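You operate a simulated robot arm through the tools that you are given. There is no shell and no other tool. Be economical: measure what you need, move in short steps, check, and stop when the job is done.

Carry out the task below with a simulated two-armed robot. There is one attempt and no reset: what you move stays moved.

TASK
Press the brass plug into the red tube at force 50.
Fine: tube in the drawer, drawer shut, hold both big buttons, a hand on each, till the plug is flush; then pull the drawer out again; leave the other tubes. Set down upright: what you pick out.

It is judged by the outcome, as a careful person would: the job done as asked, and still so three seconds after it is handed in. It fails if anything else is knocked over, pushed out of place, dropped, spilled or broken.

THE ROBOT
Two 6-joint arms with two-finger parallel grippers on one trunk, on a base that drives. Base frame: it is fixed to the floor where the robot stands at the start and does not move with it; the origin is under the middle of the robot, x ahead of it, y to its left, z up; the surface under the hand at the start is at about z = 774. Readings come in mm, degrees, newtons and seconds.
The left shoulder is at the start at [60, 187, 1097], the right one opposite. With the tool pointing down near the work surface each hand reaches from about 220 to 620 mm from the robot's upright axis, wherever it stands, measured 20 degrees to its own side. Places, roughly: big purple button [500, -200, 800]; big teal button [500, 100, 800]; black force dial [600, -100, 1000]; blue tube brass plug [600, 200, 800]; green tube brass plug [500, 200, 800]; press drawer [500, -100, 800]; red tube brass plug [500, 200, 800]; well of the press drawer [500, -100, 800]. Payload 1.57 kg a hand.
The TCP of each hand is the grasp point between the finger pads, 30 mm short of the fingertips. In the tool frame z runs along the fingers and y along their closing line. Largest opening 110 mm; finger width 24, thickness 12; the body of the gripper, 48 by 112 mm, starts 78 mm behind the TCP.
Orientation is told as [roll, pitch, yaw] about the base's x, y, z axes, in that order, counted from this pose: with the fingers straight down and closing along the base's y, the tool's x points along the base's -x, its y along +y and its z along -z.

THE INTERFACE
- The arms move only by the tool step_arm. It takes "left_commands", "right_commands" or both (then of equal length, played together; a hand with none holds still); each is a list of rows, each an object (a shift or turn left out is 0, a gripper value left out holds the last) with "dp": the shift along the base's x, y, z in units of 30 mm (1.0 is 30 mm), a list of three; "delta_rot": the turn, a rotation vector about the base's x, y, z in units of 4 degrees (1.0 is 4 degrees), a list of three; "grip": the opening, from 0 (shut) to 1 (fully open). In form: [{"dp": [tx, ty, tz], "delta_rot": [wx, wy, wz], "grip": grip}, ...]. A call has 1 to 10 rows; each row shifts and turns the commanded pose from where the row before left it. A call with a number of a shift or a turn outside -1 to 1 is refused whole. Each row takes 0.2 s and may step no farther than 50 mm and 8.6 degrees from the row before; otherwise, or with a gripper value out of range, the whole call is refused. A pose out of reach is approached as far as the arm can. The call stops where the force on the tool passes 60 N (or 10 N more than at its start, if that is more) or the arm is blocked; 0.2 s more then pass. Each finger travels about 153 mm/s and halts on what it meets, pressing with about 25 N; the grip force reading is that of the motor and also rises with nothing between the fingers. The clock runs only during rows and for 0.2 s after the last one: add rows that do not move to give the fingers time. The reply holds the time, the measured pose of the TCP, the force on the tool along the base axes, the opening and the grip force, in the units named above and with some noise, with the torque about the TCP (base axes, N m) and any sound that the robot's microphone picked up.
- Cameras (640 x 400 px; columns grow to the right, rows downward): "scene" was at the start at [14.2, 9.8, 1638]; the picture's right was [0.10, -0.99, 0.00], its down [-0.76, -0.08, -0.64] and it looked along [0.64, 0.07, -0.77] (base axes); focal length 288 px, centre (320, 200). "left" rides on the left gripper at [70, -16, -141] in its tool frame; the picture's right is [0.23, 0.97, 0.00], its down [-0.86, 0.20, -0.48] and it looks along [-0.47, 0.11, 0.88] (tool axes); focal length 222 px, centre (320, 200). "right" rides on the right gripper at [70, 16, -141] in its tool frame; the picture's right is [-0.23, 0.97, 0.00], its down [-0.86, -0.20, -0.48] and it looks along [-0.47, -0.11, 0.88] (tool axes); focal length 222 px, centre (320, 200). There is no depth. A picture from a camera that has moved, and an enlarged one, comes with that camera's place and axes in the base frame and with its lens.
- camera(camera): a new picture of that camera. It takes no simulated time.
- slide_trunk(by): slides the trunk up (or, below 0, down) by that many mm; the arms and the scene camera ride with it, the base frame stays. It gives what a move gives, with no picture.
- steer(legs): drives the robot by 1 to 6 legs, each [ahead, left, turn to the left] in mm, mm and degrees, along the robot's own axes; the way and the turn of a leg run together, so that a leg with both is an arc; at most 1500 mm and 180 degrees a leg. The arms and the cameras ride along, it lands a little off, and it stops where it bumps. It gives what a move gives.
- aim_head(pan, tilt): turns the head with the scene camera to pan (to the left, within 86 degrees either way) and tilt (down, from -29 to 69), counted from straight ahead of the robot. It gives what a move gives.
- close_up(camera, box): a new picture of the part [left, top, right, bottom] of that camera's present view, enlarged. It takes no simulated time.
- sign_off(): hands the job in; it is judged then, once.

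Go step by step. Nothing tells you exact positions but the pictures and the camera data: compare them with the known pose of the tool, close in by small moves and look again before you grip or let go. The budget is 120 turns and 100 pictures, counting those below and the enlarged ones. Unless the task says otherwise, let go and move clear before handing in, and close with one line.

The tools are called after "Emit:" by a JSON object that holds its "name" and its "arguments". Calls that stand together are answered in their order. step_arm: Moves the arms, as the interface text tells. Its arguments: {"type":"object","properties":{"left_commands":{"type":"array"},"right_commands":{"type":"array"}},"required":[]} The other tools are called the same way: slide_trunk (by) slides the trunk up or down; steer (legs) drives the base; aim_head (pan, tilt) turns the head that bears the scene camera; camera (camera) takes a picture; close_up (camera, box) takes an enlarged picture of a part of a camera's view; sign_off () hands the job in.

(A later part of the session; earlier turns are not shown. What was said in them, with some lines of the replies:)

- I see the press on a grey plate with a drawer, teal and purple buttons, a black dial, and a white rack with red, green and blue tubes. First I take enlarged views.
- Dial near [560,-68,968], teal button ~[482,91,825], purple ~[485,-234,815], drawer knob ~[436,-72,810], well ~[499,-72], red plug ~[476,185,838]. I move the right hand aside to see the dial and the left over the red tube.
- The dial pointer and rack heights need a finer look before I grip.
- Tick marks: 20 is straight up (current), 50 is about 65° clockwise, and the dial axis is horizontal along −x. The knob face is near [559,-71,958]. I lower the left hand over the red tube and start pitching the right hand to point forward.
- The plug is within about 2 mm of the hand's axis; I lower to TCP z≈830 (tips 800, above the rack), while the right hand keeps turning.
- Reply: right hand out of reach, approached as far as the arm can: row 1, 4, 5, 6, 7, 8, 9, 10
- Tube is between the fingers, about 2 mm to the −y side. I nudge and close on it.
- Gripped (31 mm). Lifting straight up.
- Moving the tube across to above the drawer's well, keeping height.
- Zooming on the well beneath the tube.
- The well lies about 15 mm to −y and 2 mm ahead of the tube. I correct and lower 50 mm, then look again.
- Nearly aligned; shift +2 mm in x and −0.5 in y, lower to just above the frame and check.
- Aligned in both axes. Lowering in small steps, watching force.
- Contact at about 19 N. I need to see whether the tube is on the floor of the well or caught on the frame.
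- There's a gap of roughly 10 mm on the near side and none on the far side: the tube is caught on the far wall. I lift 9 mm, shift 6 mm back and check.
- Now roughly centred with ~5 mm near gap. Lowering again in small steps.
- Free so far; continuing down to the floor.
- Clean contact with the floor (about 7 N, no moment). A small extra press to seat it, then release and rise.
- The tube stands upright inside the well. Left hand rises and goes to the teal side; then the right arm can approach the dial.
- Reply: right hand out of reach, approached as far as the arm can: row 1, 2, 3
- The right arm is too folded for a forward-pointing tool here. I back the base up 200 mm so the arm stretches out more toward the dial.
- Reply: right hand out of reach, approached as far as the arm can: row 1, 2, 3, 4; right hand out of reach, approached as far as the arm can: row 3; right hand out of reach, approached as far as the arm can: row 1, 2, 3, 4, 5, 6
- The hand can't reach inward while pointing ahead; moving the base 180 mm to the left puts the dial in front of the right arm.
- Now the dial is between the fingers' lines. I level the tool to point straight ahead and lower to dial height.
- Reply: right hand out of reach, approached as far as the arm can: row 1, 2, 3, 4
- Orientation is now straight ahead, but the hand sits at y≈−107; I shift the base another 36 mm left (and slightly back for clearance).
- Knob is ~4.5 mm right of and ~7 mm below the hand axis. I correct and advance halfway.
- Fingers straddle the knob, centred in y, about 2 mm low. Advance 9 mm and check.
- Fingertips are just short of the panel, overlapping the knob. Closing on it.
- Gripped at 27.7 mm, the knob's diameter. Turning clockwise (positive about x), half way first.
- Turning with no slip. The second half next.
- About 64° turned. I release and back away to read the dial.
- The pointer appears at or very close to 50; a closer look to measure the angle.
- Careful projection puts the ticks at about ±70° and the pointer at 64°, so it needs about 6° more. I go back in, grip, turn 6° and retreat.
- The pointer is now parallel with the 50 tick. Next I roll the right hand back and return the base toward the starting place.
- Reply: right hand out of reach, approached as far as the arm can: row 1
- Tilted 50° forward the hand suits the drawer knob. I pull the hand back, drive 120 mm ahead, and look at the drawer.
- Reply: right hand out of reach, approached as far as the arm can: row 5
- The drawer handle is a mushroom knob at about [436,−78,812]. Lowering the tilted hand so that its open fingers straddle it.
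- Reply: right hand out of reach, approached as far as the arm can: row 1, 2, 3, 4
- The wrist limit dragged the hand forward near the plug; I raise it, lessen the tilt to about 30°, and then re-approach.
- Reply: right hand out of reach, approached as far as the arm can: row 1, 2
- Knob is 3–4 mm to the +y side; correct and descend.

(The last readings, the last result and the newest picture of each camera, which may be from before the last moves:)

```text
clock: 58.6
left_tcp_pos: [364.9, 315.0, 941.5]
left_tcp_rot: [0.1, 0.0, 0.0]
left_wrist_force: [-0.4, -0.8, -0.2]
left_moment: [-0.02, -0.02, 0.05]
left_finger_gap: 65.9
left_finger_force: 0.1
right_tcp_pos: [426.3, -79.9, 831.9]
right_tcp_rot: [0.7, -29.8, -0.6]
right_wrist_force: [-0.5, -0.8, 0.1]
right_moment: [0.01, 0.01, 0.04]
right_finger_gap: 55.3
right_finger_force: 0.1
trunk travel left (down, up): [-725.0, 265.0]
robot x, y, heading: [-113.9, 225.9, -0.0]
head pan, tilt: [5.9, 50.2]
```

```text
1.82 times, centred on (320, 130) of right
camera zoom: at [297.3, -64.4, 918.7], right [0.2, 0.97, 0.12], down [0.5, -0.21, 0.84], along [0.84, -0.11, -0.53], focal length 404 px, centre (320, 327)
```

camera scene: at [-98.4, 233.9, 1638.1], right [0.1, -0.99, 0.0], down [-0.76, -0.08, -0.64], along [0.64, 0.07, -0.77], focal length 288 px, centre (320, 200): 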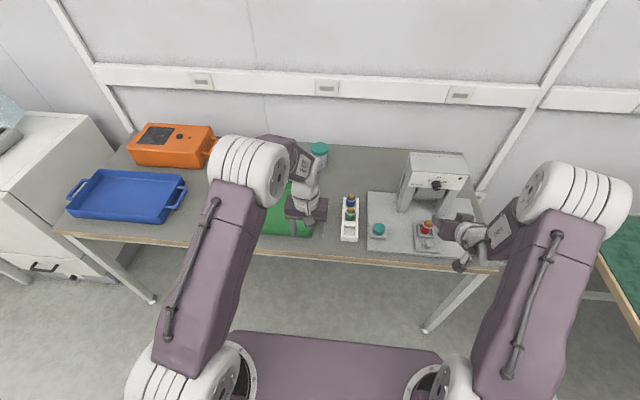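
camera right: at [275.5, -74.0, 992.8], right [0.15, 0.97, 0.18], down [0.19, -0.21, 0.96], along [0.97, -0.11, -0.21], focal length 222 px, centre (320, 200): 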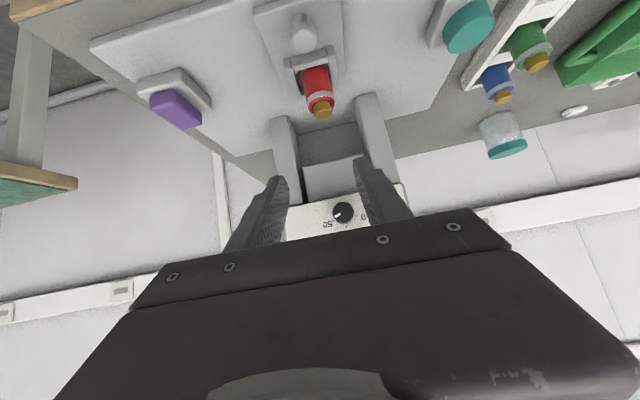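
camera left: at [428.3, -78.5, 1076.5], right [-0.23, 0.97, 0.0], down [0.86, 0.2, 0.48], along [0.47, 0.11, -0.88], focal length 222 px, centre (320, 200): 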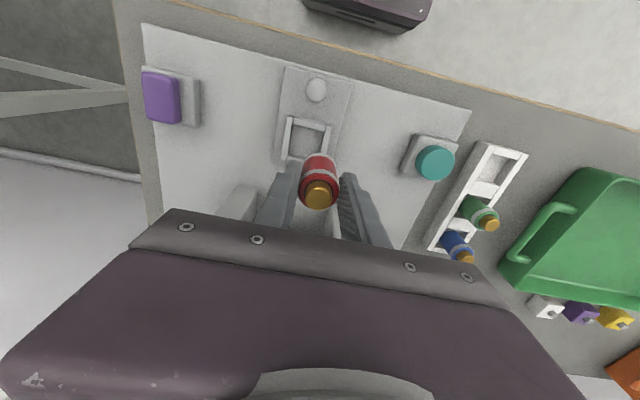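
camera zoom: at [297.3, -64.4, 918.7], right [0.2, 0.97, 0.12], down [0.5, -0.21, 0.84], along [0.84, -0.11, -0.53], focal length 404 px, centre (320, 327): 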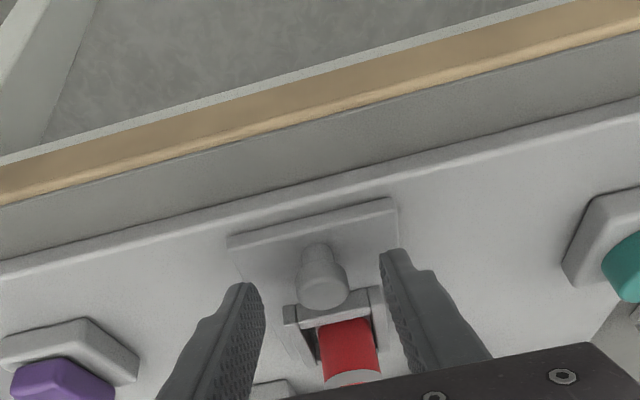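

Knob lies within the fingertips. Closing.

Emit:
{"name": "step_arm", "arguments": {"right_commands": [{"dp": [0.05, 0, -0.08], "grip": 0.35}, {"grip": 0.25}, {"grip": 0.0}, {"grip": 0.0}, {"grip": 0.0}]}}

```text
clock: 59.8
left_tcp_pos: [365.0, 315.5, 941.3]
left_tcp_rot: [0.0, 0.0, 0.2]
left_wrist_force: [-0.3, 0.0, -0.3]
left_moment: [-0.01, 0.0, 0.0]
left_finger_gap: 65.9
left_finger_force: 0.0
right_tcp_pos: [430.2, -79.1, 828.1]
right_tcp_rot: [0.7, -29.7, -0.6]
right_wrist_force: [0.0, 6.0, -2.9]
right_moment: [-0.09, -0.24, 0.17]
right_finger_gap: 23.0
right_finger_force: 35.5
trunk travel left (down, up): [-725.0, 265.0]
robot x, y, heading: [-108.8, 225.0, 0.2]
head pan, tilt: [5.9, 50.2]
```

Holding the knob (23 mm). Pushing the drawer in gently.

Emit:
{"name": "step_arm", "arguments": {"right_commands": [{"dp": [0.2, 0, 0]}, {"dp": [0.3, 0, 0]}, {"dp": [0.3, 0, 0]}, {"dp": [0.3, 0, 0]}, {"dp": [0.2, 0, 0]}, {"dp": [0, 0, 0]}]}}

Emit:
{"name": "close_up", "arguments": {"camera": "scene", "box": [360, 130, 500, 270]}}

```text
clock: 61.2
left_tcp_pos: [364.5, 317.0, 941.3]
left_tcp_rot: [0.0, 0.0, 0.0]
left_wrist_force: [-0.7, -0.1, 0.1]
left_moment: [0.01, -0.02, -0.01]
left_finger_gap: 66.0
left_finger_force: 0.1
right_tcp_pos: [470.3, -78.5, 828.1]
right_tcp_rot: [0.7, -29.6, -0.6]
right_wrist_force: [-0.7, 5.5, -0.7]
right_moment: [-0.09, -0.13, 0.06]
right_finger_gap: 23.3
right_finger_force: 35.4
trunk travel left (down, up): [-725.0, 265.0]
robot x, y, heading: [-111.7, 222.4, 0.1]
head pan, tilt: [5.9, 50.2]
```

```text
2.86 times, centred on (430, 200) of scene
camera zoom: at [-97.7, 235.2, 1638.0], right [0.1, -0.99, 0.0], down [-0.76, -0.08, -0.64], along [0.64, 0.07, -0.77], focal length 821 px, centre (6, 200)
```

zoom: 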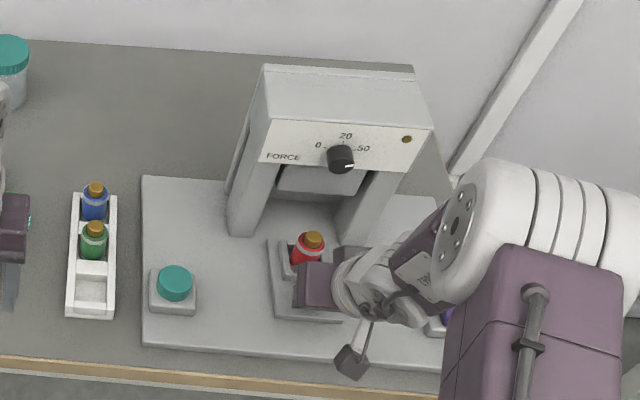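

Slides freely. Continuing.

Emit:
{"name": "step_arm", "arguments": {"right_commands": [{"dp": [0.2, 0, 0]}, {"dp": [0.3, 0, 0]}, {"dp": [0.3, 0, 0]}, {"dp": [0.3, 0, 0]}, {"dp": [0.3, 0, 0]}, {"dp": [0.2, 0, 0]}, {"dp": [0, 0, 0]}]}}

Emit:
{"name": "close_up", "arguments": {"camera": "scene", "box": [360, 130, 500, 270]}}

```text
clock: 62.8
left_tcp_pos: [366.0, 316.9, 941.3]
left_tcp_rot: [0.1, 0.0, 0.1]
left_wrist_force: [-0.2, 1.2, 0.7]
left_moment: [-0.02, 0.0, -0.01]
left_finger_gap: 66.2
left_finger_force: 0.1
right_tcp_pos: [517.9, -78.8, 828.2]
right_tcp_rot: [0.7, -29.7, -0.6]
right_wrist_force: [-0.4, 6.1, -4.3]
right_moment: [-0.17, 0.13, 0.13]
right_finger_gap: 23.4
right_finger_force: 35.7
trunk travel left (down, up): [-725.0, 265.0]
robot x, y, heading: [-113.2, 220.3, 0.2]
head pan, tilt: [5.9, 50.2]
```

```text
2.86 times, centred on (430, 200) of scene
camera zoom: at [-96.8, 234.9, 1638.0], right [0.1, -0.99, 0.0], down [-0.76, -0.08, -0.64], along [0.64, 0.07, -0.77], focal length 821 px, centre (6, 200)
```

zoom: 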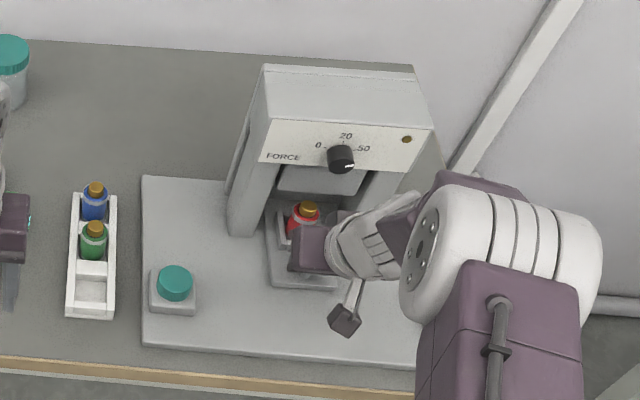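

Well is entering between the columns. Push on in small steps, watching force.

Emit:
{"name": "step_arm", "arguments": {"right_commands": [{"dp": [0.2, 0, 0]}, {"dp": [0.2, 0, 0]}, {"dp": [0.2, 0, 0]}, {"dp": [0.2, 0, 0]}, {"dp": [0, 0, 0]}]}}

```text
clock: 64.0
left_tcp_pos: [363.2, 317.1, 942.1]
left_tcp_rot: [0.0, 0.0, 0.1]
left_wrist_force: [-0.2, 0.1, 0.2]
left_moment: [0.01, 0.04, 0.02]
left_finger_gap: 65.9
left_finger_force: 0.2
right_tcp_pos: [539.0, -78.4, 827.5]
right_tcp_rot: [0.7, -29.6, -0.5]
right_wrist_force: [-6.4, 4.0, -1.9]
right_moment: [-0.14, 0.28, 0.11]
right_finger_gap: 23.5
right_finger_force: 35.6
trunk travel left (down, up): [-725.0, 265.0]
robot x, y, heading: [-112.8, 221.5, 0.3]
head pan, tilt: [5.9, 50.2]
```

Emit:
{"name": "step_arm", "arguments": {"right_commands": [{"dp": [0.1, 0, 0]}, {"dp": [0.1, 0, 0]}, {"dp": [0, 0, 0]}]}}

Emit:
{"name": "close_up", "arguments": {"camera": "scene", "box": [390, 150, 470, 240]}}

Emit:
{"name": "camera", "arguments": {"camera": "right"}}

```text
clock: 64.8
left_tcp_pos: [360.9, 316.5, 943.0]
left_tcp_rot: [0.0, -0.3, 0.1]
left_wrist_force: [0.1, -0.7, 0.8]
left_moment: [-0.03, 0.01, -0.02]
left_finger_gap: 66.0
left_finger_force: 0.0
right_tcp_pos: [539.8, -79.6, 828.9]
right_tcp_rot: [0.9, -29.3, -0.6]
right_wrist_force: [-32.4, 5.6, -2.5]
right_moment: [-0.25, 0.56, 0.09]
right_finger_gap: 23.4
right_finger_force: 35.6
trunk travel left (down, up): [-725.0, 265.0]
robot x, y, heading: [-112.3, 224.1, 0.2]
head pan, tilt: [5.9, 50.2]
```

```text
4.44 times, centred on (430, 195) of scene
camera zoom: at [-104.7, 235.0, 1638.0], right [0.1, -0.99, 0.0], down [-0.76, -0.08, -0.64], along [0.64, 0.07, -0.77], focal length 1278 px, centre (-169, 222)
```

zoom: 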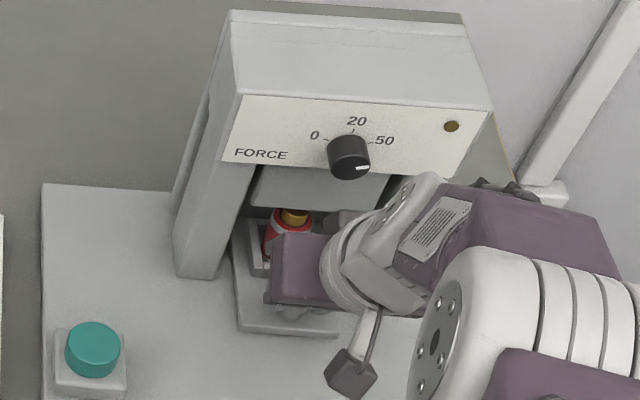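

```text
27 pictures are left
camera right: at [410.3, -63.7, 916.9], right [0.2, 0.97, 0.12], down [0.51, -0.21, 0.83], along [0.84, -0.1, -0.54], focal length 222 px, centre (320, 200)
```

right: 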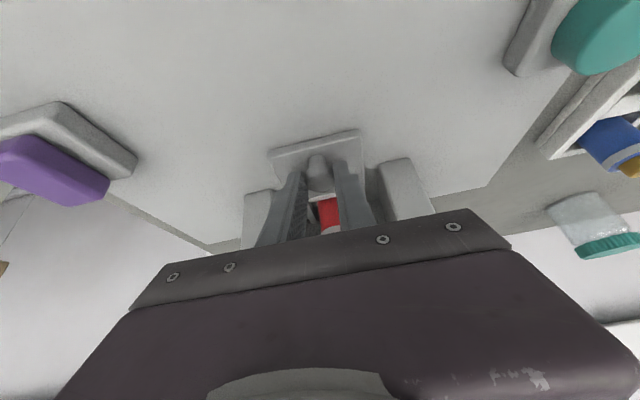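

The drawer stopped at ~110 mm travel with 32 N. I check that it is the end stop and not the plug touching the press head.

Emit:
{"name": "close_up", "arguments": {"camera": "scene", "box": [435, 185, 470, 220]}}

Emit:
{"name": "close_up", "arguments": {"camera": "right", "box": [240, 120, 440, 245]}}

```text
11.43 times, centred on (452, 202) of scene
camera zoom: at [-104.7, 235.0, 1638.0], right [0.1, -0.99, 0.0], down [-0.76, -0.08, -0.64], along [0.64, 0.07, -0.77], focal length 3285 px, centre (-1194, 171)
```

zoom: 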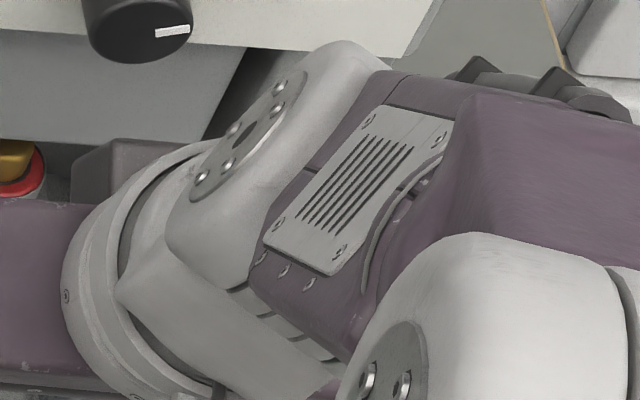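

```text
3.20 times, centred on (340, 182) of right
camera zoom: at [410.3, -63.7, 916.9], right [0.2, 0.97, 0.12], down [0.51, -0.21, 0.83], along [0.84, -0.1, -0.54], focal length 711 px, centre (256, 256)
```

zoom: 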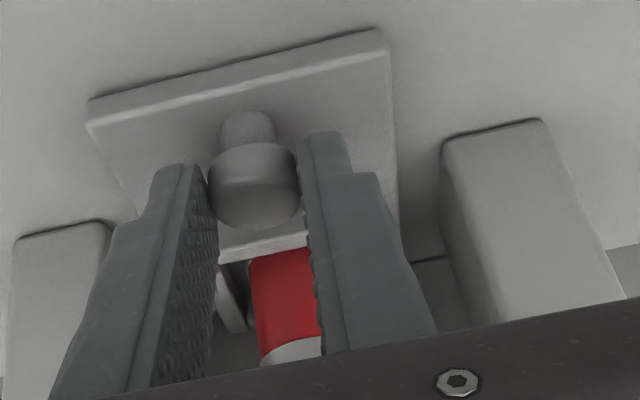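

Emit:
{"name": "close_up", "arguments": {"camera": "scene", "box": [408, 185, 440, 213]}}

```text
14.29 times, centred on (424, 199) of scene
camera zoom: at [-104.7, 235.0, 1638.0], right [0.1, -0.99, 0.0], down [-0.76, -0.08, -0.64], along [0.64, 0.07, -0.77], focal length 4106 px, centre (-1166, 214)
```

zoom: 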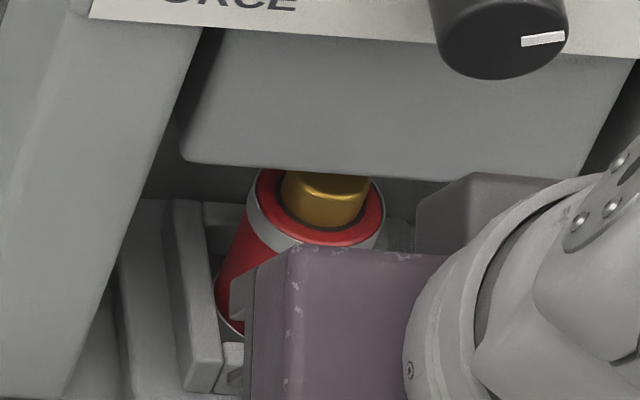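

The tube stands upright under the ram block and the drawer is at its stop. I relax the push, release the knob and withdraw along the finger direction.

Emit:
{"name": "step_arm", "arguments": {"right_commands": [{"dp": [-0.1, 0, 0]}, {"grip": 0.3}, {"grip": 0.5}, {"grip": 0.5}, {"dp": [-0.4, 0, 0.5]}, {"dp": [-0.6, 0, 0.8]}, {"dp": [-0.8, 0, 0.8]}, {"dp": [-0.9, 0, 0.6]}, {"dp": [0, 0, 0]}]}}

Emit:
{"name": "close_up", "arguments": {"camera": "scene", "box": [380, 150, 480, 250]}}

```text
clock: 66.8
left_tcp_pos: [364.6, 315.2, 941.3]
left_tcp_rot: [0.0, 0.0, 0.1]
left_wrist_force: [0.2, -0.3, 0.1]
left_moment: [-0.03, 0.02, -0.03]
left_finger_gap: 66.0
left_finger_force: 0.2
right_tcp_pos: [463.6, -79.9, 908.3]
right_tcp_rot: [0.7, -29.6, -0.5]
right_wrist_force: [0.4, 0.3, -0.2]
right_moment: [-0.02, 0.03, -0.01]
right_finger_gap: 54.9
right_finger_force: 0.1
trunk travel left (down, up): [-725.0, 265.0]
robot x, y, heading: [-115.2, 223.8, 0.2]
head pan, tilt: [5.9, 50.2]
```

```text
4.00 times, centred on (430, 200) of scene
camera zoom: at [-96.8, 233.8, 1638.0], right [0.1, -0.99, 0.0], down [-0.76, -0.08, -0.64], along [0.64, 0.07, -0.77], focal length 1150 px, centre (-120, 200)
```

zoom: 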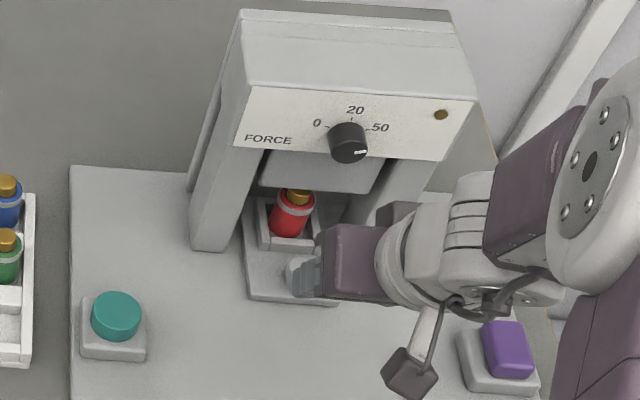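

Drawer shut with the tube standing under the ram. Now back to the start place with the base: right first, then ahead, then both hands to the buttons.

Emit:
{"name": "steer", "arguments": {"legs": [[0, -200, 0], [80, 0, 0]]}}

Emit:
{"name": "step_arm", "arguments": {"left_commands": [{"grip": 0.3}, {"grip": 0}, {"grip": 0}, {}, {}, {}, {}, {}, {}, {}], "right_commands": [{"dp": [-0.8, 0, 0.2], "grip": 0.3}, {"dp": [-0.5, 0, 0.2], "grip": 0}, {"delta_rot": [0, 1, 0]}, {"delta_rot": [0, 1, 0]}, {"delta_rot": [0, 1, 0]}, {"delta_rot": [0, 1, 0]}, {"delta_rot": [0, 1, 0]}, {"delta_rot": [0, 1, 0]}, {"delta_rot": [0, 1, 0]}, {"delta_rot": [-0.15, 0.45, 0.1]}]}}

Emit:
{"name": "camera", "arguments": {"camera": "right"}}

Emit:
{"name": "camera", "arguments": {"camera": "left"}}

```text
clock: 69.0
left_tcp_pos: [444.2, 118.1, 942.4]
left_tcp_rot: [-0.1, 0.0, 0.0]
left_wrist_force: [0.6, -0.6, -0.4]
left_moment: [-0.04, 0.01, 0.0]
left_finger_gap: 65.9
left_finger_force: 0.1
right_tcp_pos: [541.9, -277.8, 908.7]
right_tcp_rot: [0.8, -29.8, -0.6]
right_wrist_force: [0.2, 0.6, -0.3]
right_moment: [-0.01, -0.04, 0.01]
right_finger_gap: 54.9
right_finger_force: 0.1
trunk travel left (down, up): [-725.0, 265.0]
robot x, y, heading: [-30.6, 28.2, 0.2]
head pan, tilt: [5.9, 50.2]
```

```text
clock: 71.2
left_tcp_pos: [444.6, 119.6, 941.3]
left_tcp_rot: [0.0, 0.0, 0.1]
left_wrist_force: [-0.3, 0.0, -0.2]
left_moment: [-0.01, 0.02, -0.02]
left_finger_gap: 0.0
left_finger_force: 21.2
right_tcp_pos: [509.3, -257.6, 922.1]
right_tcp_rot: [4.6, -13.9, 0.3]
right_wrist_force: [0.2, -0.2, -0.5]
right_moment: [-0.01, 0.01, -0.01]
right_finger_gap: 0.0
right_finger_force: 21.6
right hand out of reach, approached as far as the arm can: row 3, 4, 6, 8
trunk travel left (down, up): [-725.0, 265.0]
robot x, y, heading: [-35.1, 24.5, 0.4]
head pan, tilt: [5.9, 50.2]
```

```text
22 pictures are left
camera right: at [408.2, -253.6, 1043.0], right [0.2, 0.97, 0.13], down [0.72, -0.23, 0.65], along [0.67, -0.04, -0.75], focal length 222 px, centre (320, 200)
```

right: 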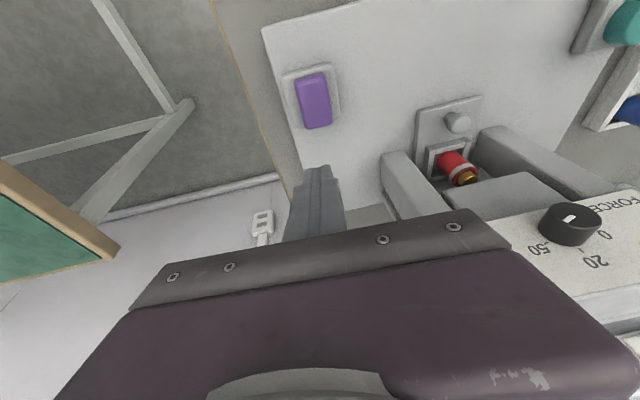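

```text
21 pictures are left
camera left: at [374.7, 100.6, 1084.0], right [-0.23, 0.97, 0.0], down [0.85, 0.2, 0.48], along [0.47, 0.11, -0.88], focal length 222 px, centre (320, 200)
```

left: 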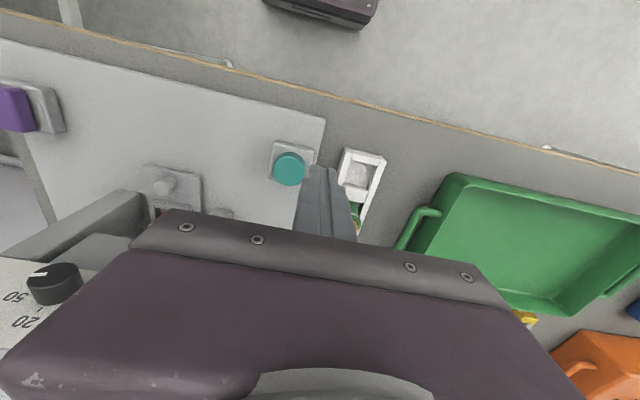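

The tube stands between the columns behind the knob. I move the left hand over teal and straighten the right hand while moving over purple.

Emit:
{"name": "step_arm", "arguments": {"left_commands": [{"dp": [0.4, -0.35, 0]}, {"dp": [0.4, -0.35, 0]}, {"dp": [0.33, -0.35, -0.5]}, {"dp": [0, 0, -0.8]}, {}, {}, {}, {}], "right_commands": [{"dp": [-0.5, 0.25, 0]}, {"dp": [-0.4, 0.25, 0]}, {"delta_rot": [-0.3, 0.9, 0]}, {"delta_rot": [-0.3, 0.9, 0]}, {"delta_rot": [-0.3, 0.9, 0]}, {"delta_rot": [-0.25, 0.75, 0]}, {}, {}]}}

Emit:
{"name": "close_up", "arguments": {"camera": "right", "box": [220, 60, 420, 240]}}

Emit:
{"name": "close_up", "arguments": {"camera": "left", "box": [220, 60, 420, 240]}}

```text
clock: 73.0
left_tcp_pos: [478.1, 85.0, 903.0]
left_tcp_rot: [0.0, 0.1, 0.1]
left_wrist_force: [-0.1, -0.2, -1.0]
left_moment: [0.04, -0.01, 0.01]
left_finger_gap: 0.0
left_finger_force: 21.5
right_tcp_pos: [482.8, -242.0, 921.3]
right_tcp_rot: [0.0, -0.1, 1.0]
right_wrist_force: [-0.1, 0.5, -0.7]
right_moment: [0.02, 0.03, -0.03]
right_finger_gap: 0.2
right_finger_force: 21.3
trunk travel left (down, up): [-725.0, 265.0]
robot x, y, heading: [-32.6, 28.0, 0.1]
head pan, tilt: [5.9, 50.2]
```

```text
2.22 times, centred on (320, 150) of right
camera zoom: at [412.5, -228.1, 1062.9], right [0.21, 0.98, 0.0], down [0.86, -0.19, 0.48], along [0.47, -0.1, -0.88], focal length 494 px, centre (320, 311)
```

zoom: 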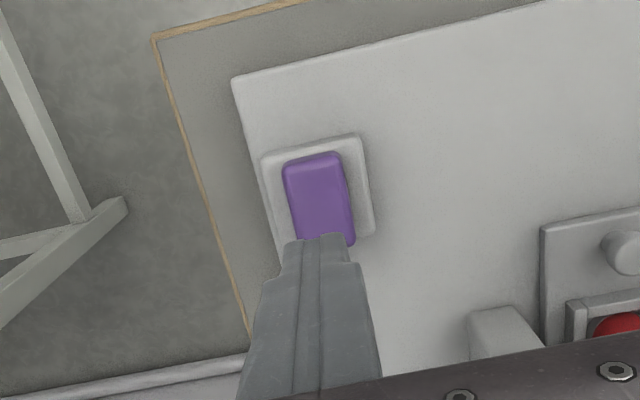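

```text
2.22 times, centred on (320, 150) of left
camera zoom: at [408.4, 67.9, 1044.5], right [-0.23, 0.97, 0.0], down [0.85, 0.2, 0.48], along [0.47, 0.11, -0.88], focal length 494 px, centre (320, 311)
```

zoom: 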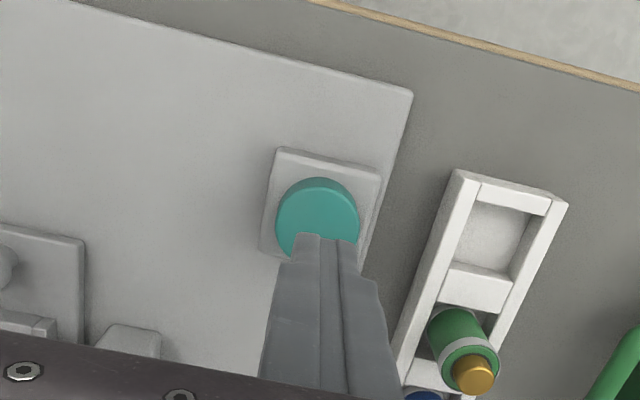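

Both closed fingertips are over their buttons. I lower both to a few mm above.

Emit:
{"name": "step_arm", "arguments": {"left_commands": [{"dp": [0.07, 0, -0.4]}, {"dp": [0, 0, -0.4]}, {"dp": [0, 0, -0.3]}, {"dp": [0, 0, -0.2]}, {}, {}], "right_commands": [{"dp": [-0.05, 0.03, -0.6]}, {"dp": [0, 0, -0.6]}, {"dp": [0, 0, -0.5]}, {"dp": [0, 0, -0.4]}, {"dp": [0, 0, -0.1]}, {}]}}

Emit:
{"name": "close_up", "arguments": {"camera": "right", "box": [260, 120, 380, 220]}}

Emit:
{"name": "close_up", "arguments": {"camera": "left", "box": [260, 120, 380, 220]}}

```text
clock: 74.4
left_tcp_pos: [480.9, 86.8, 863.7]
left_tcp_rot: [0.0, 0.1, 0.1]
left_wrist_force: [-0.3, 0.3, -0.2]
left_moment: [0.0, 0.01, 0.01]
left_finger_gap: 0.0
left_finger_force: 21.4
right_tcp_pos: [480.3, -238.8, 854.4]
right_tcp_rot: [0.1, -0.3, 0.9]
right_wrist_force: [0.5, 0.5, 0.4]
right_moment: [0.02, 0.02, 0.0]
right_finger_gap: 0.1
right_finger_force: 21.2
trunk travel left (down, up): [-725.0, 265.0]
robot x, y, heading: [-31.7, 29.5, 0.3]
head pan, tilt: [5.9, 50.2]
```

```text
4.00 times, centred on (320, 170) of right
camera zoom: at [411.2, -225.7, 995.8], right [0.21, 0.98, 0.0], down [0.86, -0.19, 0.48], along [0.47, -0.1, -0.88], focal length 888 px, centre (320, 320)
```

zoom: 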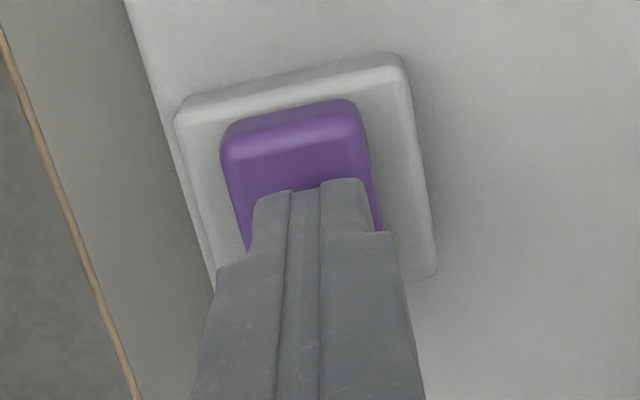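

```text
4.00 times, centred on (320, 170) of left
camera zoom: at [410.8, 69.4, 1005.5], right [-0.23, 0.97, 0.0], down [0.85, 0.2, 0.48], along [0.47, 0.11, -0.88], focal length 888 px, centre (320, 320)
```

zoom: 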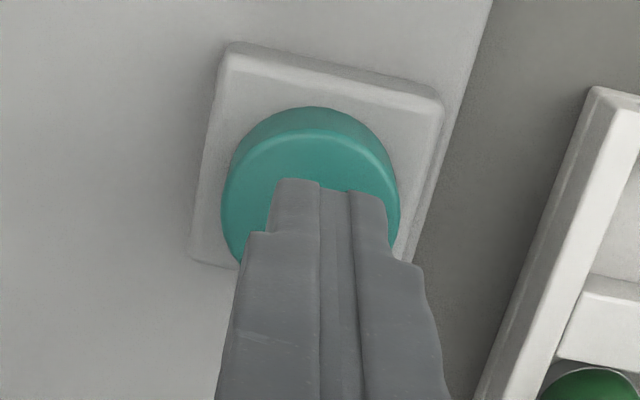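

Both are well placed. Now pressing down together in small steps.

Emit:
{"name": "step_arm", "arguments": {"left_commands": [{"dp": [0, -0.07, -0.1]}, {"dp": [0, 0, -0.1]}, {"dp": [0, 0, -0.1]}, {"dp": [0, 0, -0.1]}, {}], "right_commands": [{"dp": [0, 0, -0.1]}, {"dp": [0, 0, -0.1]}, {"dp": [0, 0, -0.1]}, {"dp": [0, 0, -0.1]}, {}]}}

```text
clock: 75.6
left_tcp_pos: [478.3, 85.0, 852.0]
left_tcp_rot: [-0.1, 0.0, 0.1]
left_wrist_force: [0.9, -0.5, -0.7]
left_moment: [0.0, -0.02, 0.01]
left_finger_gap: 0.2
left_finger_force: 21.6
right_tcp_pos: [480.4, -241.1, 843.6]
right_tcp_rot: [-0.1, -0.2, 0.9]
right_wrist_force: [0.5, -0.5, 0.8]
right_moment: [0.01, -0.01, 0.01]
right_finger_gap: 0.2
right_finger_force: 21.7
trunk travel left (down, up): [-725.0, 265.0]
robot x, y, heading: [-31.2, 30.5, 0.2]
head pan, tilt: [5.9, 50.2]
```

Emit:
{"name": "step_arm", "arguments": {"left_commands": [{"dp": [0, 0, -0.1]}, {"dp": [0, 0, -0.1]}, {}], "right_commands": [{"dp": [0, 0, -0.1]}, {"dp": [0, 0, -0.1]}, {}]}}

```text
clock: 76.4
left_tcp_pos: [478.8, 85.2, 845.9]
left_tcp_rot: [-0.1, 0.0, 0.2]
left_wrist_force: [0.4, 0.0, 0.2]
left_moment: [-0.02, -0.01, -0.02]
left_finger_gap: 0.1
left_finger_force: 20.5
right_tcp_pos: [480.9, -241.9, 837.9]
right_tcp_rot: [0.0, -0.2, 0.9]
right_wrist_force: [-1.9, -0.8, 4.0]
right_moment: [-0.04, 0.07, 0.03]
right_finger_gap: 0.0
right_finger_force: 21.5
trunk travel left (down, up): [-725.0, 265.0]
robot x, y, heading: [-34.0, 26.5, 0.2]
head pan, tilt: [5.9, 50.2]
heard: click
```

The purple button clicked. Bring the left down to its button while the right presses a little more.

Emit:
{"name": "step_arm", "arguments": {"left_commands": [{"dp": [0, 0, -0.15]}, {"dp": [0, 0, -0.15]}, {"dp": [0, 0, -0.1]}, {}], "right_commands": [{"dp": [0, 0, -0.05]}, {}, {}, {}]}}

```text
clock: 77.4
left_tcp_pos: [480.2, 85.5, 834.0]
left_tcp_rot: [0.0, -0.3, 0.0]
left_wrist_force: [2.2, 2.3, 9.8]
left_moment: [0.1, -0.03, -0.01]
left_finger_gap: 0.2
left_finger_force: 21.6
right_tcp_pos: [482.1, -241.5, 838.3]
right_tcp_rot: [0.0, -0.3, 0.9]
right_wrist_force: [-1.0, -1.9, 4.1]
right_moment: [-0.06, 0.02, 0.02]
right_finger_gap: 0.0
right_finger_force: 20.7
trunk travel left (down, up): [-725.0, 265.0]
robot x, y, heading: [-30.6, 27.0, 0.4]
head pan, tilt: [5.9, 50.2]
heard: click
```

Both clicked. Hold and watch the ram.

Emit:
{"name": "step_arm", "arguments": {"left_commands": [{}, {}, {}, {}, {}, {}, {}, {}, {}, {}], "right_commands": [{"dp": [0, 0, -0.07]}, {}, {}, {}, {}, {}, {}, {}, {}, {}]}}

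Emit:
{"name": "close_up", "arguments": {"camera": "scene", "box": [320, 160, 430, 270]}}

```text
clock: 79.6
left_tcp_pos: [480.5, 85.8, 834.1]
left_tcp_rot: [0.0, -0.1, 0.1]
left_wrist_force: [4.6, 0.0, 11.2]
left_moment: [0.03, -0.13, 0.01]
left_finger_gap: 0.0
left_finger_force: 20.9
right_tcp_pos: [481.4, -241.4, 834.8]
right_tcp_rot: [-0.1, -0.2, 0.9]
right_wrist_force: [1.5, 1.7, 6.4]
right_moment: [0.05, 0.02, 0.01]
right_finger_gap: 0.1
right_finger_force: 20.9
trunk travel left (down, up): [-725.0, 265.0]
robot x, y, heading: [-34.6, 24.6, 0.4]
head pan, tilt: [5.9, 50.2]
```

```text
3.64 times, centred on (375, 215) of scene
camera zoom: at [-19.4, 37.2, 1638.1], right [0.1, -0.99, 0.0], down [-0.76, -0.08, -0.64], along [0.64, 0.07, -0.77], focal length 1045 px, centre (120, 146)
```

zoom: 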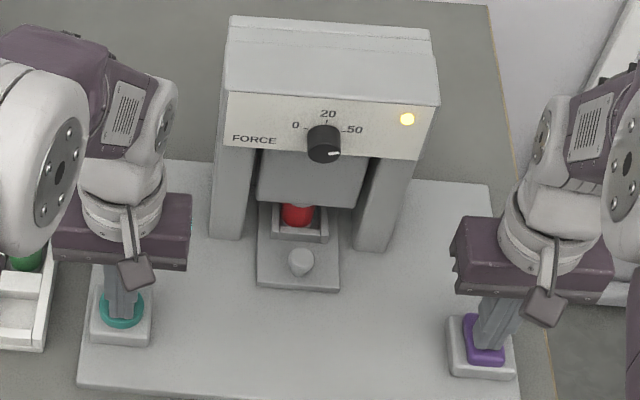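

The lamp is lit and the ram is coming down. Keep holding, then look closely.

Emit:
{"name": "step_arm", "arguments": {"left_commands": [{}, {}, {}, {}, {}], "right_commands": [{}, {}, {}, {}, {}]}}

Emit:
{"name": "close_up", "arguments": {"camera": "scene", "box": [350, 180, 400, 235]}}

```text
clock: 80.8
left_tcp_pos: [480.2, 84.8, 834.0]
left_tcp_rot: [0.0, 0.0, 0.0]
left_wrist_force: [3.7, 0.4, 10.3]
left_moment: [0.02, -0.09, 0.02]
left_finger_gap: 0.0
left_finger_force: 21.4
right_tcp_pos: [481.2, -242.0, 836.5]
right_tcp_rot: [0.1, -0.3, 0.8]
right_wrist_force: [2.5, 0.4, 6.1]
right_moment: [-0.02, -0.05, 0.01]
right_finger_gap: 0.0
right_finger_force: 21.4
trunk travel left (down, up): [-725.0, 265.0]
robot x, y, heading: [-32.7, 28.2, 0.0]
head pan, tilt: [5.9, 50.2]
```

```text
7.27 times, centred on (375, 208) of scene
camera zoom: at [-19.5, 37.1, 1638.1], right [0.11, -0.99, 0.0], down [-0.76, -0.08, -0.64], along [0.64, 0.07, -0.77], focal length 2091 px, centre (-80, 146)
```

zoom: 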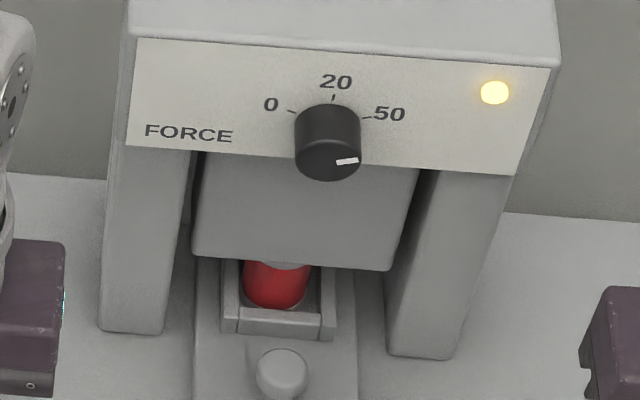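

The ram has stopped against the tube rim. One more second of holding, then I release both buttons together.

Emit:
{"name": "step_arm", "arguments": {"left_commands": [{}, {}, {}, {}, {}, {"dp": [0, 0, 0.4]}, {"dp": [0, 0, 0.8]}, {"dp": [0, 0, 0.9]}, {"dp": [0, 0, 0.9]}, {}], "right_commands": [{}, {}, {}, {}, {}, {"dp": [0, 0, 0.4]}, {"dp": [0, 0, 0.8]}, {"dp": [0, 0, 0.9]}, {"dp": [0, 0, 0.9]}, {}]}}

Emit:
{"name": "step_arm", "arguments": {"left_commands": [{}, {}, {}, {}, {}, {}]}}

Emit:
{"name": "close_up", "arguments": {"camera": "scene", "box": [350, 180, 400, 235]}}

```text
clock: 83.0
left_tcp_pos: [480.3, 83.5, 924.2]
left_tcp_rot: [0.0, 0.1, 0.1]
left_wrist_force: [0.2, 0.4, -0.3]
left_moment: [0.02, 0.01, -0.02]
left_finger_gap: 0.0
left_finger_force: 21.2
right_tcp_pos: [482.4, -241.3, 924.9]
right_tcp_rot: [0.1, -0.1, 0.9]
right_wrist_force: [0.5, -1.1, 0.7]
right_moment: [0.01, 0.04, -0.02]
right_finger_gap: 0.0
right_finger_force: 21.6
trunk travel left (down, up): [-725.0, 265.0]
robot x, y, heading: [-32.8, 29.8, 0.1]
head pan, tilt: [5.9, 50.2]
```

```text
clock: 84.4
left_tcp_pos: [481.4, 84.8, 924.1]
left_tcp_rot: [-0.1, 0.0, 0.1]
left_wrist_force: [-0.1, 0.5, 0.6]
left_moment: [0.0, -0.04, 0.03]
left_finger_gap: 0.0
left_finger_force: 21.1
right_tcp_pos: [481.6, -241.3, 925.7]
right_tcp_rot: [0.0, -0.2, 0.9]
right_wrist_force: [-0.2, -0.9, 0.3]
right_moment: [0.0, 0.01, 0.01]
right_finger_gap: 0.0
right_finger_force: 21.5
trunk travel left (down, up): [-725.0, 265.0]
robot x, y, heading: [-35.6, 22.5, 0.1]
head pan, tilt: [5.9, 50.2]
```

```text
7.27 times, centred on (375, 208) of scene
camera zoom: at [-17.9, 36.6, 1638.0], right [0.11, -0.99, 0.0], down [-0.76, -0.08, -0.64], along [0.64, 0.07, -0.77], focal length 2091 px, centre (-80, 146)
```

zoom: 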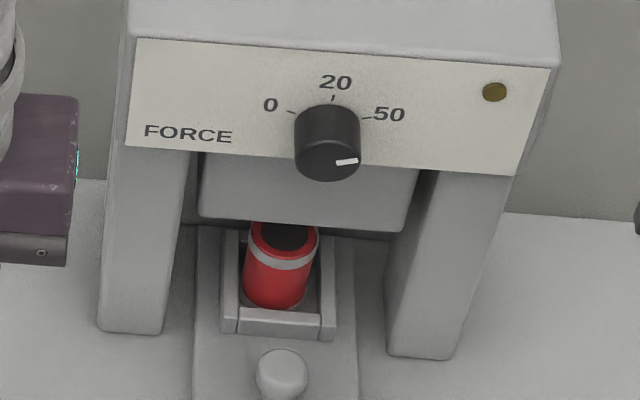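

Ram is up again and the tube is in place. To pull the drawer I return the base to the earlier spot and tilt the right hand 30°.

Emit:
{"name": "steer", "arguments": {"legs": [[-80, 0, 0], [0, 197, 0]]}}

Emit:
{"name": "step_arm", "arguments": {"right_commands": [{"dp": [0.3, -0.5, 0.3], "delta_rot": [0, -1, 0], "grip": 0.5}, {"dp": [0.3, -0.5, 0], "delta_rot": [0, -1, 0]}, {"delta_rot": [0, -1, 0]}, {"delta_rot": [0, -1, 0]}, {"delta_rot": [0, -1, 0]}, {"delta_rot": [0, -1, 0]}, {"delta_rot": [0, -1, 0]}, {"delta_rot": [0, -0.5, 0]}, {}]}}

Emit:
{"name": "camera", "arguments": {"camera": "right"}}

```text
clock: 86.7
left_tcp_pos: [398.5, 279.5, 924.3]
left_tcp_rot: [0.0, 0.0, 0.2]
left_wrist_force: [0.1, 0.5, -0.3]
left_moment: [-0.03, 0.0, 0.0]
left_finger_gap: 0.0
left_finger_force: 21.0
right_tcp_pos: [401.9, -46.8, 924.6]
right_tcp_rot: [0.1, -0.2, 0.9]
right_wrist_force: [-0.3, -0.6, -0.3]
right_moment: [0.02, -0.02, 0.0]
right_finger_gap: 0.1
right_finger_force: 21.4
trunk travel left (down, up): [-725.0, 265.0]
robot x, y, heading: [-109.4, 223.3, 0.3]
head pan, tilt: [5.9, 50.2]
```

```text
clock: 88.7
left_tcp_pos: [400.5, 279.2, 923.4]
left_tcp_rot: [0.0, 0.1, 0.2]
left_wrist_force: [-0.8, 0.8, 0.3]
left_moment: [-0.02, 0.0, -0.01]
left_finger_gap: 0.0
left_finger_force: 21.2
right_tcp_pos: [422.1, -70.6, 935.0]
right_tcp_rot: [1.2, -26.1, 1.1]
right_wrist_force: [0.3, -0.4, 0.8]
right_moment: [-0.03, -0.02, 0.02]
right_finger_gap: 55.0
right_finger_force: 0.1
right hand out of reach, approached as far as the arm can: row 7
trunk travel left (down, up): [-725.0, 265.0]
robot x, y, heading: [-112.4, 222.3, 0.3]
head pan, tilt: [5.9, 50.2]
```

```text
13 pictures are left
camera right: at [296.8, -59.6, 1031.0], right [0.18, 0.98, 0.12], down [0.56, -0.2, 0.8], along [0.81, -0.07, -0.58], focal length 222 px, centre (320, 200)
```

right: 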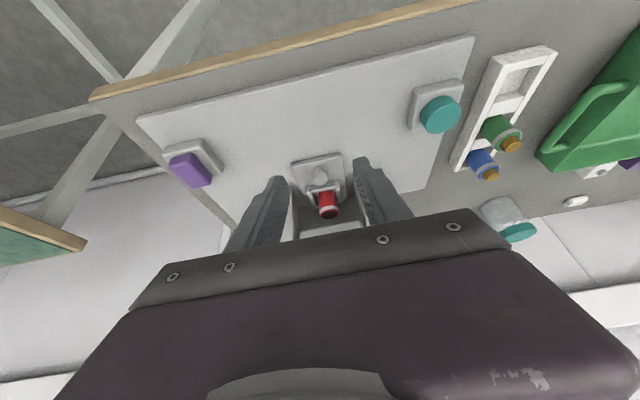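

Emit:
{"name": "step_arm", "arguments": {"right_commands": [{"dp": [0.7, -0.15, -0.45]}, {"dp": [0.68, -0.15, -0.45], "delta_rot": [-0.2, -0.45, -0.3]}, {"delta_rot": [0, -0.45, 0]}, {}]}}

Emit:
{"name": "close_up", "arguments": {"camera": "right", "box": [240, 120, 400, 240]}}

```text
clock: 89.7
left_tcp_pos: [400.1, 279.9, 923.4]
left_tcp_rot: [0.0, 0.0, 0.1]
left_wrist_force: [0.3, -0.6, 0.0]
left_moment: [0.0, -0.01, -0.03]
left_finger_gap: 0.1
left_finger_force: 21.0
right_tcp_pos: [465.7, -76.6, 907.9]
right_tcp_rot: [0.5, -29.1, 0.3]
right_wrist_force: [1.1, 0.5, 0.6]
right_moment: [-0.02, 0.01, -0.02]
right_finger_gap: 54.8
right_finger_force: 0.0
trunk travel left (down, up): [-725.0, 265.0]
robot x, y, heading: [-113.6, 226.0, 0.3]
head pan, tilt: [5.9, 50.2]
```

```text
3.33 times, centred on (320, 180) of right
camera zoom: at [335.6, -63.9, 997.8], right [0.19, 0.97, 0.12], down [0.52, -0.2, 0.83], along [0.83, -0.1, -0.54], focal length 740 px, centre (320, 267)
```

zoom: 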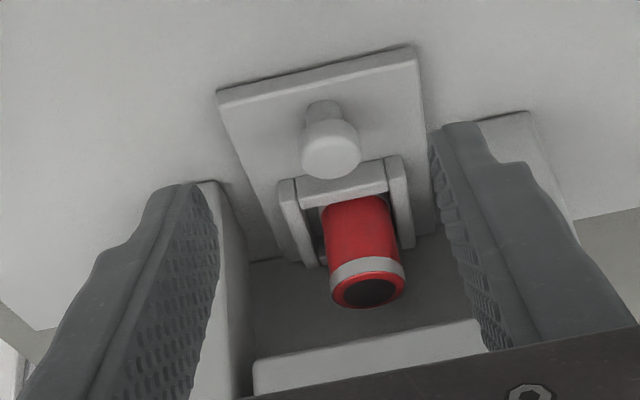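

The knob is at about [549,−80,812]. Approaching it along the reverse of the withdrawal path.

Emit:
{"name": "step_arm", "arguments": {"right_commands": [{"dp": [0.9, -0.1, -0.6]}, {"dp": [0.8, 0, -0.8]}, {"dp": [0.5, 0, -0.7]}, {"dp": [0.2, 0, -0.45]}, {}, {"grip": 0.3}, {"grip": 0}, {"grip": 0}, {"grip": 0}]}}

Emit:
{"name": "close_up", "arguments": {"camera": "right", "box": [240, 120, 400, 240]}}

```text
clock: 91.7
left_tcp_pos: [399.7, 282.4, 924.5]
left_tcp_rot: [0.0, 0.0, 0.1]
left_wrist_force: [0.1, -0.4, 0.5]
left_moment: [0.01, -0.02, -0.01]
left_finger_gap: 0.0
left_finger_force: 21.2
right_tcp_pos: [534.8, -78.4, 831.0]
right_tcp_rot: [0.3, -29.7, 0.5]
right_wrist_force: [-0.7, 16.1, -1.3]
right_moment: [0.28, -0.1, 0.29]
right_finger_gap: 23.2
right_finger_force: 35.6
trunk travel left (down, up): [-725.0, 265.0]
robot x, y, heading: [-114.5, 221.0, 0.3]
head pan, tilt: [5.9, 50.2]
```

```text
3.33 times, centred on (320, 180) of right
camera zoom: at [405.1, -64.6, 918.4], right [0.19, 0.98, 0.12], down [0.51, -0.2, 0.84], along [0.84, -0.1, -0.53], focal length 740 px, centre (320, 267)
```

zoom: 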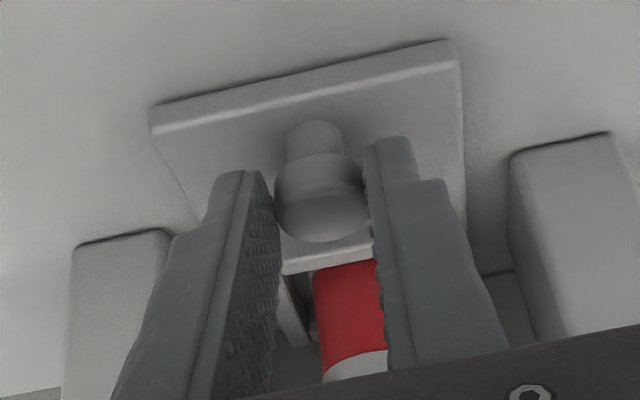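

Knob held. Pulling the drawer out gently, in two goes.

Emit:
{"name": "step_arm", "arguments": {"right_commands": [{"dp": [0, 0.05, 0]}, {"dp": [-0.2, 0, 0]}, {"dp": [-0.3, 0, 0]}, {"dp": [-0.4, 0, 0]}, {"dp": [-0.4, 0, 0]}, {"dp": [-0.4, 0, 0]}, {"dp": [-0.3, 0, 0]}, {"dp": [-0.2, 0, 0]}, {}]}}

Emit:
{"name": "step_arm", "arguments": {"right_commands": [{"dp": [-0.2, 0, 0]}, {"dp": [-0.3, 0, 0]}, {"dp": [-0.3, 0, 0]}, {"dp": [-0.3, 0, 0]}, {"dp": [-0.2, 0, 0]}, {"dp": [-0.08, 0, 0]}, {}]}}

```text
clock: 93.7
left_tcp_pos: [400.6, 280.4, 924.3]
left_tcp_rot: [-0.1, 0.1, 0.1]
left_wrist_force: [-0.2, -0.3, 0.2]
left_moment: [0.0, 0.01, 0.01]
left_finger_gap: 0.0
left_finger_force: 21.4
right_tcp_pos: [470.1, -78.0, 829.6]
right_tcp_rot: [0.2, -29.5, 0.4]
right_wrist_force: [-0.3, 11.9, -13.9]
right_moment: [0.05, 0.4, 0.22]
right_finger_gap: 23.4
right_finger_force: 36.0
trunk travel left (down, up): [-725.0, 265.0]
robot x, y, heading: [-114.1, 224.4, 0.2]
head pan, tilt: [5.9, 50.2]
```

```text
clock: 95.2
left_tcp_pos: [401.4, 281.7, 923.2]
left_tcp_rot: [-0.1, 0.1, 0.2]
left_wrist_force: [0.3, 0.4, 0.1]
left_moment: [0.04, -0.01, 0.02]
left_finger_gap: 0.0
left_finger_force: 21.6
right_tcp_pos: [429.9, -78.8, 829.5]
right_tcp_rot: [0.4, -29.5, 0.4]
right_wrist_force: [1.0, 14.3, -17.1]
right_moment: [0.13, -0.07, 0.31]
right_finger_gap: 23.2
right_finger_force: 35.5
trunk travel left (down, up): [-725.0, 265.0]
robot x, y, heading: [-116.6, 222.4, 0.4]
head pan, tilt: [5.9, 50.2]
```

Emit:
{"name": "step_arm", "arguments": {"right_commands": [{"dp": [-0.1, 0, -0.07]}, {"dp": [-0.07, 0, 0]}, {}]}}

Emit:
{"name": "close_up", "arguments": {"camera": "scene", "box": [380, 170, 470, 260]}}

```text
clock: 96.0
left_tcp_pos: [400.9, 280.9, 923.5]
left_tcp_rot: [-0.1, 0.0, 0.1]
left_wrist_force: [0.1, 0.0, 0.9]
left_moment: [0.02, -0.01, -0.04]
left_finger_gap: 0.0
left_finger_force: 21.8
right_tcp_pos: [425.1, -79.1, 829.2]
right_tcp_rot: [0.2, -29.8, 0.4]
right_wrist_force: [0.8, 13.3, -1.5]
right_moment: [0.16, 0.36, 0.17]
right_finger_gap: 23.4
right_finger_force: 35.8
trunk travel left (down, up): [-725.0, 265.0]
robot x, y, heading: [-113.9, 224.4, 0.2]
head pan, tilt: [5.9, 50.2]
```

```text
4.44 times, centred on (425, 215) of scene
camera zoom: at [-97.6, 234.6, 1638.1], right [0.1, -0.99, 0.0], down [-0.76, -0.08, -0.64], along [0.64, 0.07, -0.77], focal length 1278 px, centre (-147, 133)
```

zoom: 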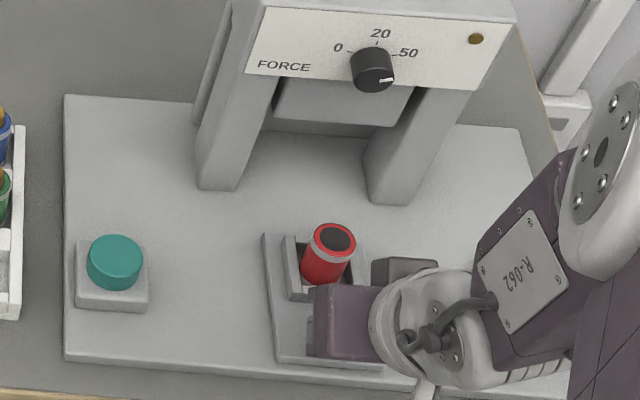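

Drawer is back out. I release the knob, withdraw, and inspect the plug.

Emit:
{"name": "step_arm", "arguments": {"right_commands": [{"grip": 0.3}, {"grip": 0.5}, {"grip": 0.5}, {"dp": [-0.3, 0, 0.5]}, {"dp": [-0.3, 0, 0.8]}, {"dp": [-0.3, 0, 0.9]}, {"dp": [0, -0.8, 0.6]}, {"dp": [0, -0.9, 0]}, {"dp": [0, -0.9, 0]}, {}]}}

Emit:
{"name": "close_up", "arguments": {"camera": "scene", "box": [410, 205, 450, 255]}}

```text
clock: 98.2
left_tcp_pos: [398.9, 280.2, 923.4]
left_tcp_rot: [0.0, 0.0, 0.1]
left_wrist_force: [-0.3, -0.6, -0.2]
left_moment: [0.01, 0.0, -0.01]
left_finger_gap: 0.0
left_finger_force: 21.0
right_tcp_pos: [394.0, -157.3, 913.2]
right_tcp_rot: [0.3, -29.8, 0.3]
right_wrist_force: [-0.4, -0.5, -0.3]
right_moment: [0.0, 0.0, 0.0]
right_finger_gap: 55.0
right_finger_force: 0.0
trunk travel left (down, up): [-725.0, 265.0]
robot x, y, heading: [-111.5, 222.7, 0.3]
head pan, tilt: [5.9, 50.2]
```

```text
8.00 times, centred on (430, 230) of scene
camera zoom: at [-98.3, 232.4, 1638.0], right [0.1, -0.99, 0.0], down [-0.76, -0.08, -0.64], along [0.64, 0.07, -0.77], focal length 2300 px, centre (-560, -40)
```

zoom: 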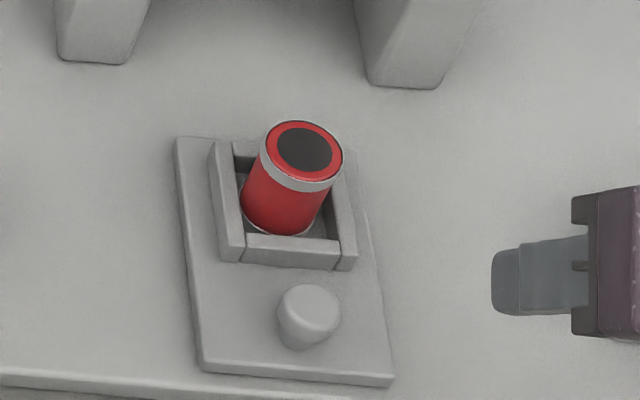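

The plug is down flush with the tube's mouth, the tube upright in the open drawer. A last overall look.

Emit:
{"name": "camera", "arguments": {"camera": "scene"}}

Emit:
{"name": "close_up", "arguments": {"camera": "right", "box": [320, 60, 480, 200]}}

```text
8 pictures are left
camera scene: at [-98.3, 232.4, 1638.0], right [0.1, -0.99, 0.0], down [-0.76, -0.08, -0.64], along [0.64, 0.07, -0.77], focal length 288 px, centre (320, 200)
```

scene: 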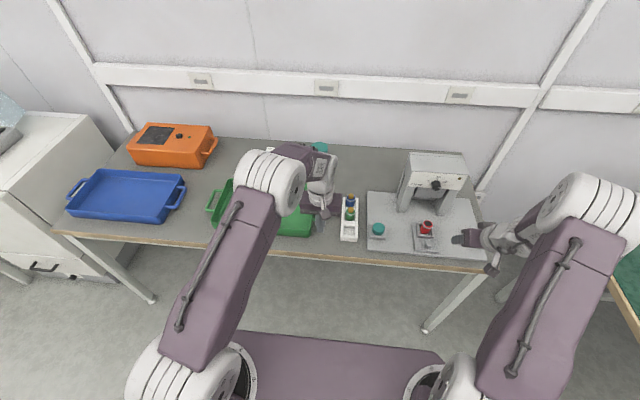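

```text
2.86 times, centred on (400, 130) of right
camera zoom: at [264.1, -142.9, 1001.7], right [0.19, 0.97, 0.12], down [0.51, -0.2, 0.84], along [0.84, -0.1, -0.53], focal length 635 px, centre (91, 400)
```

zoom: 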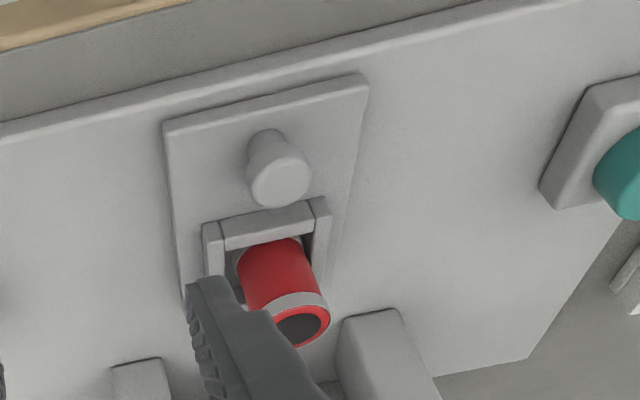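

The red tube stands upright in the opened drawer with its plug flush, the other tubes are untouched, and both hands are clear. I hand in.

Emit:
{"name": "sign_off", "arguments": {}}

```text
The job is handed in.
```

The brass plug was pressed into the red tube at force 50 and looks flush in the pictures; the tube stands upright in the pulled-out drawer, and the other tubes were left alone.
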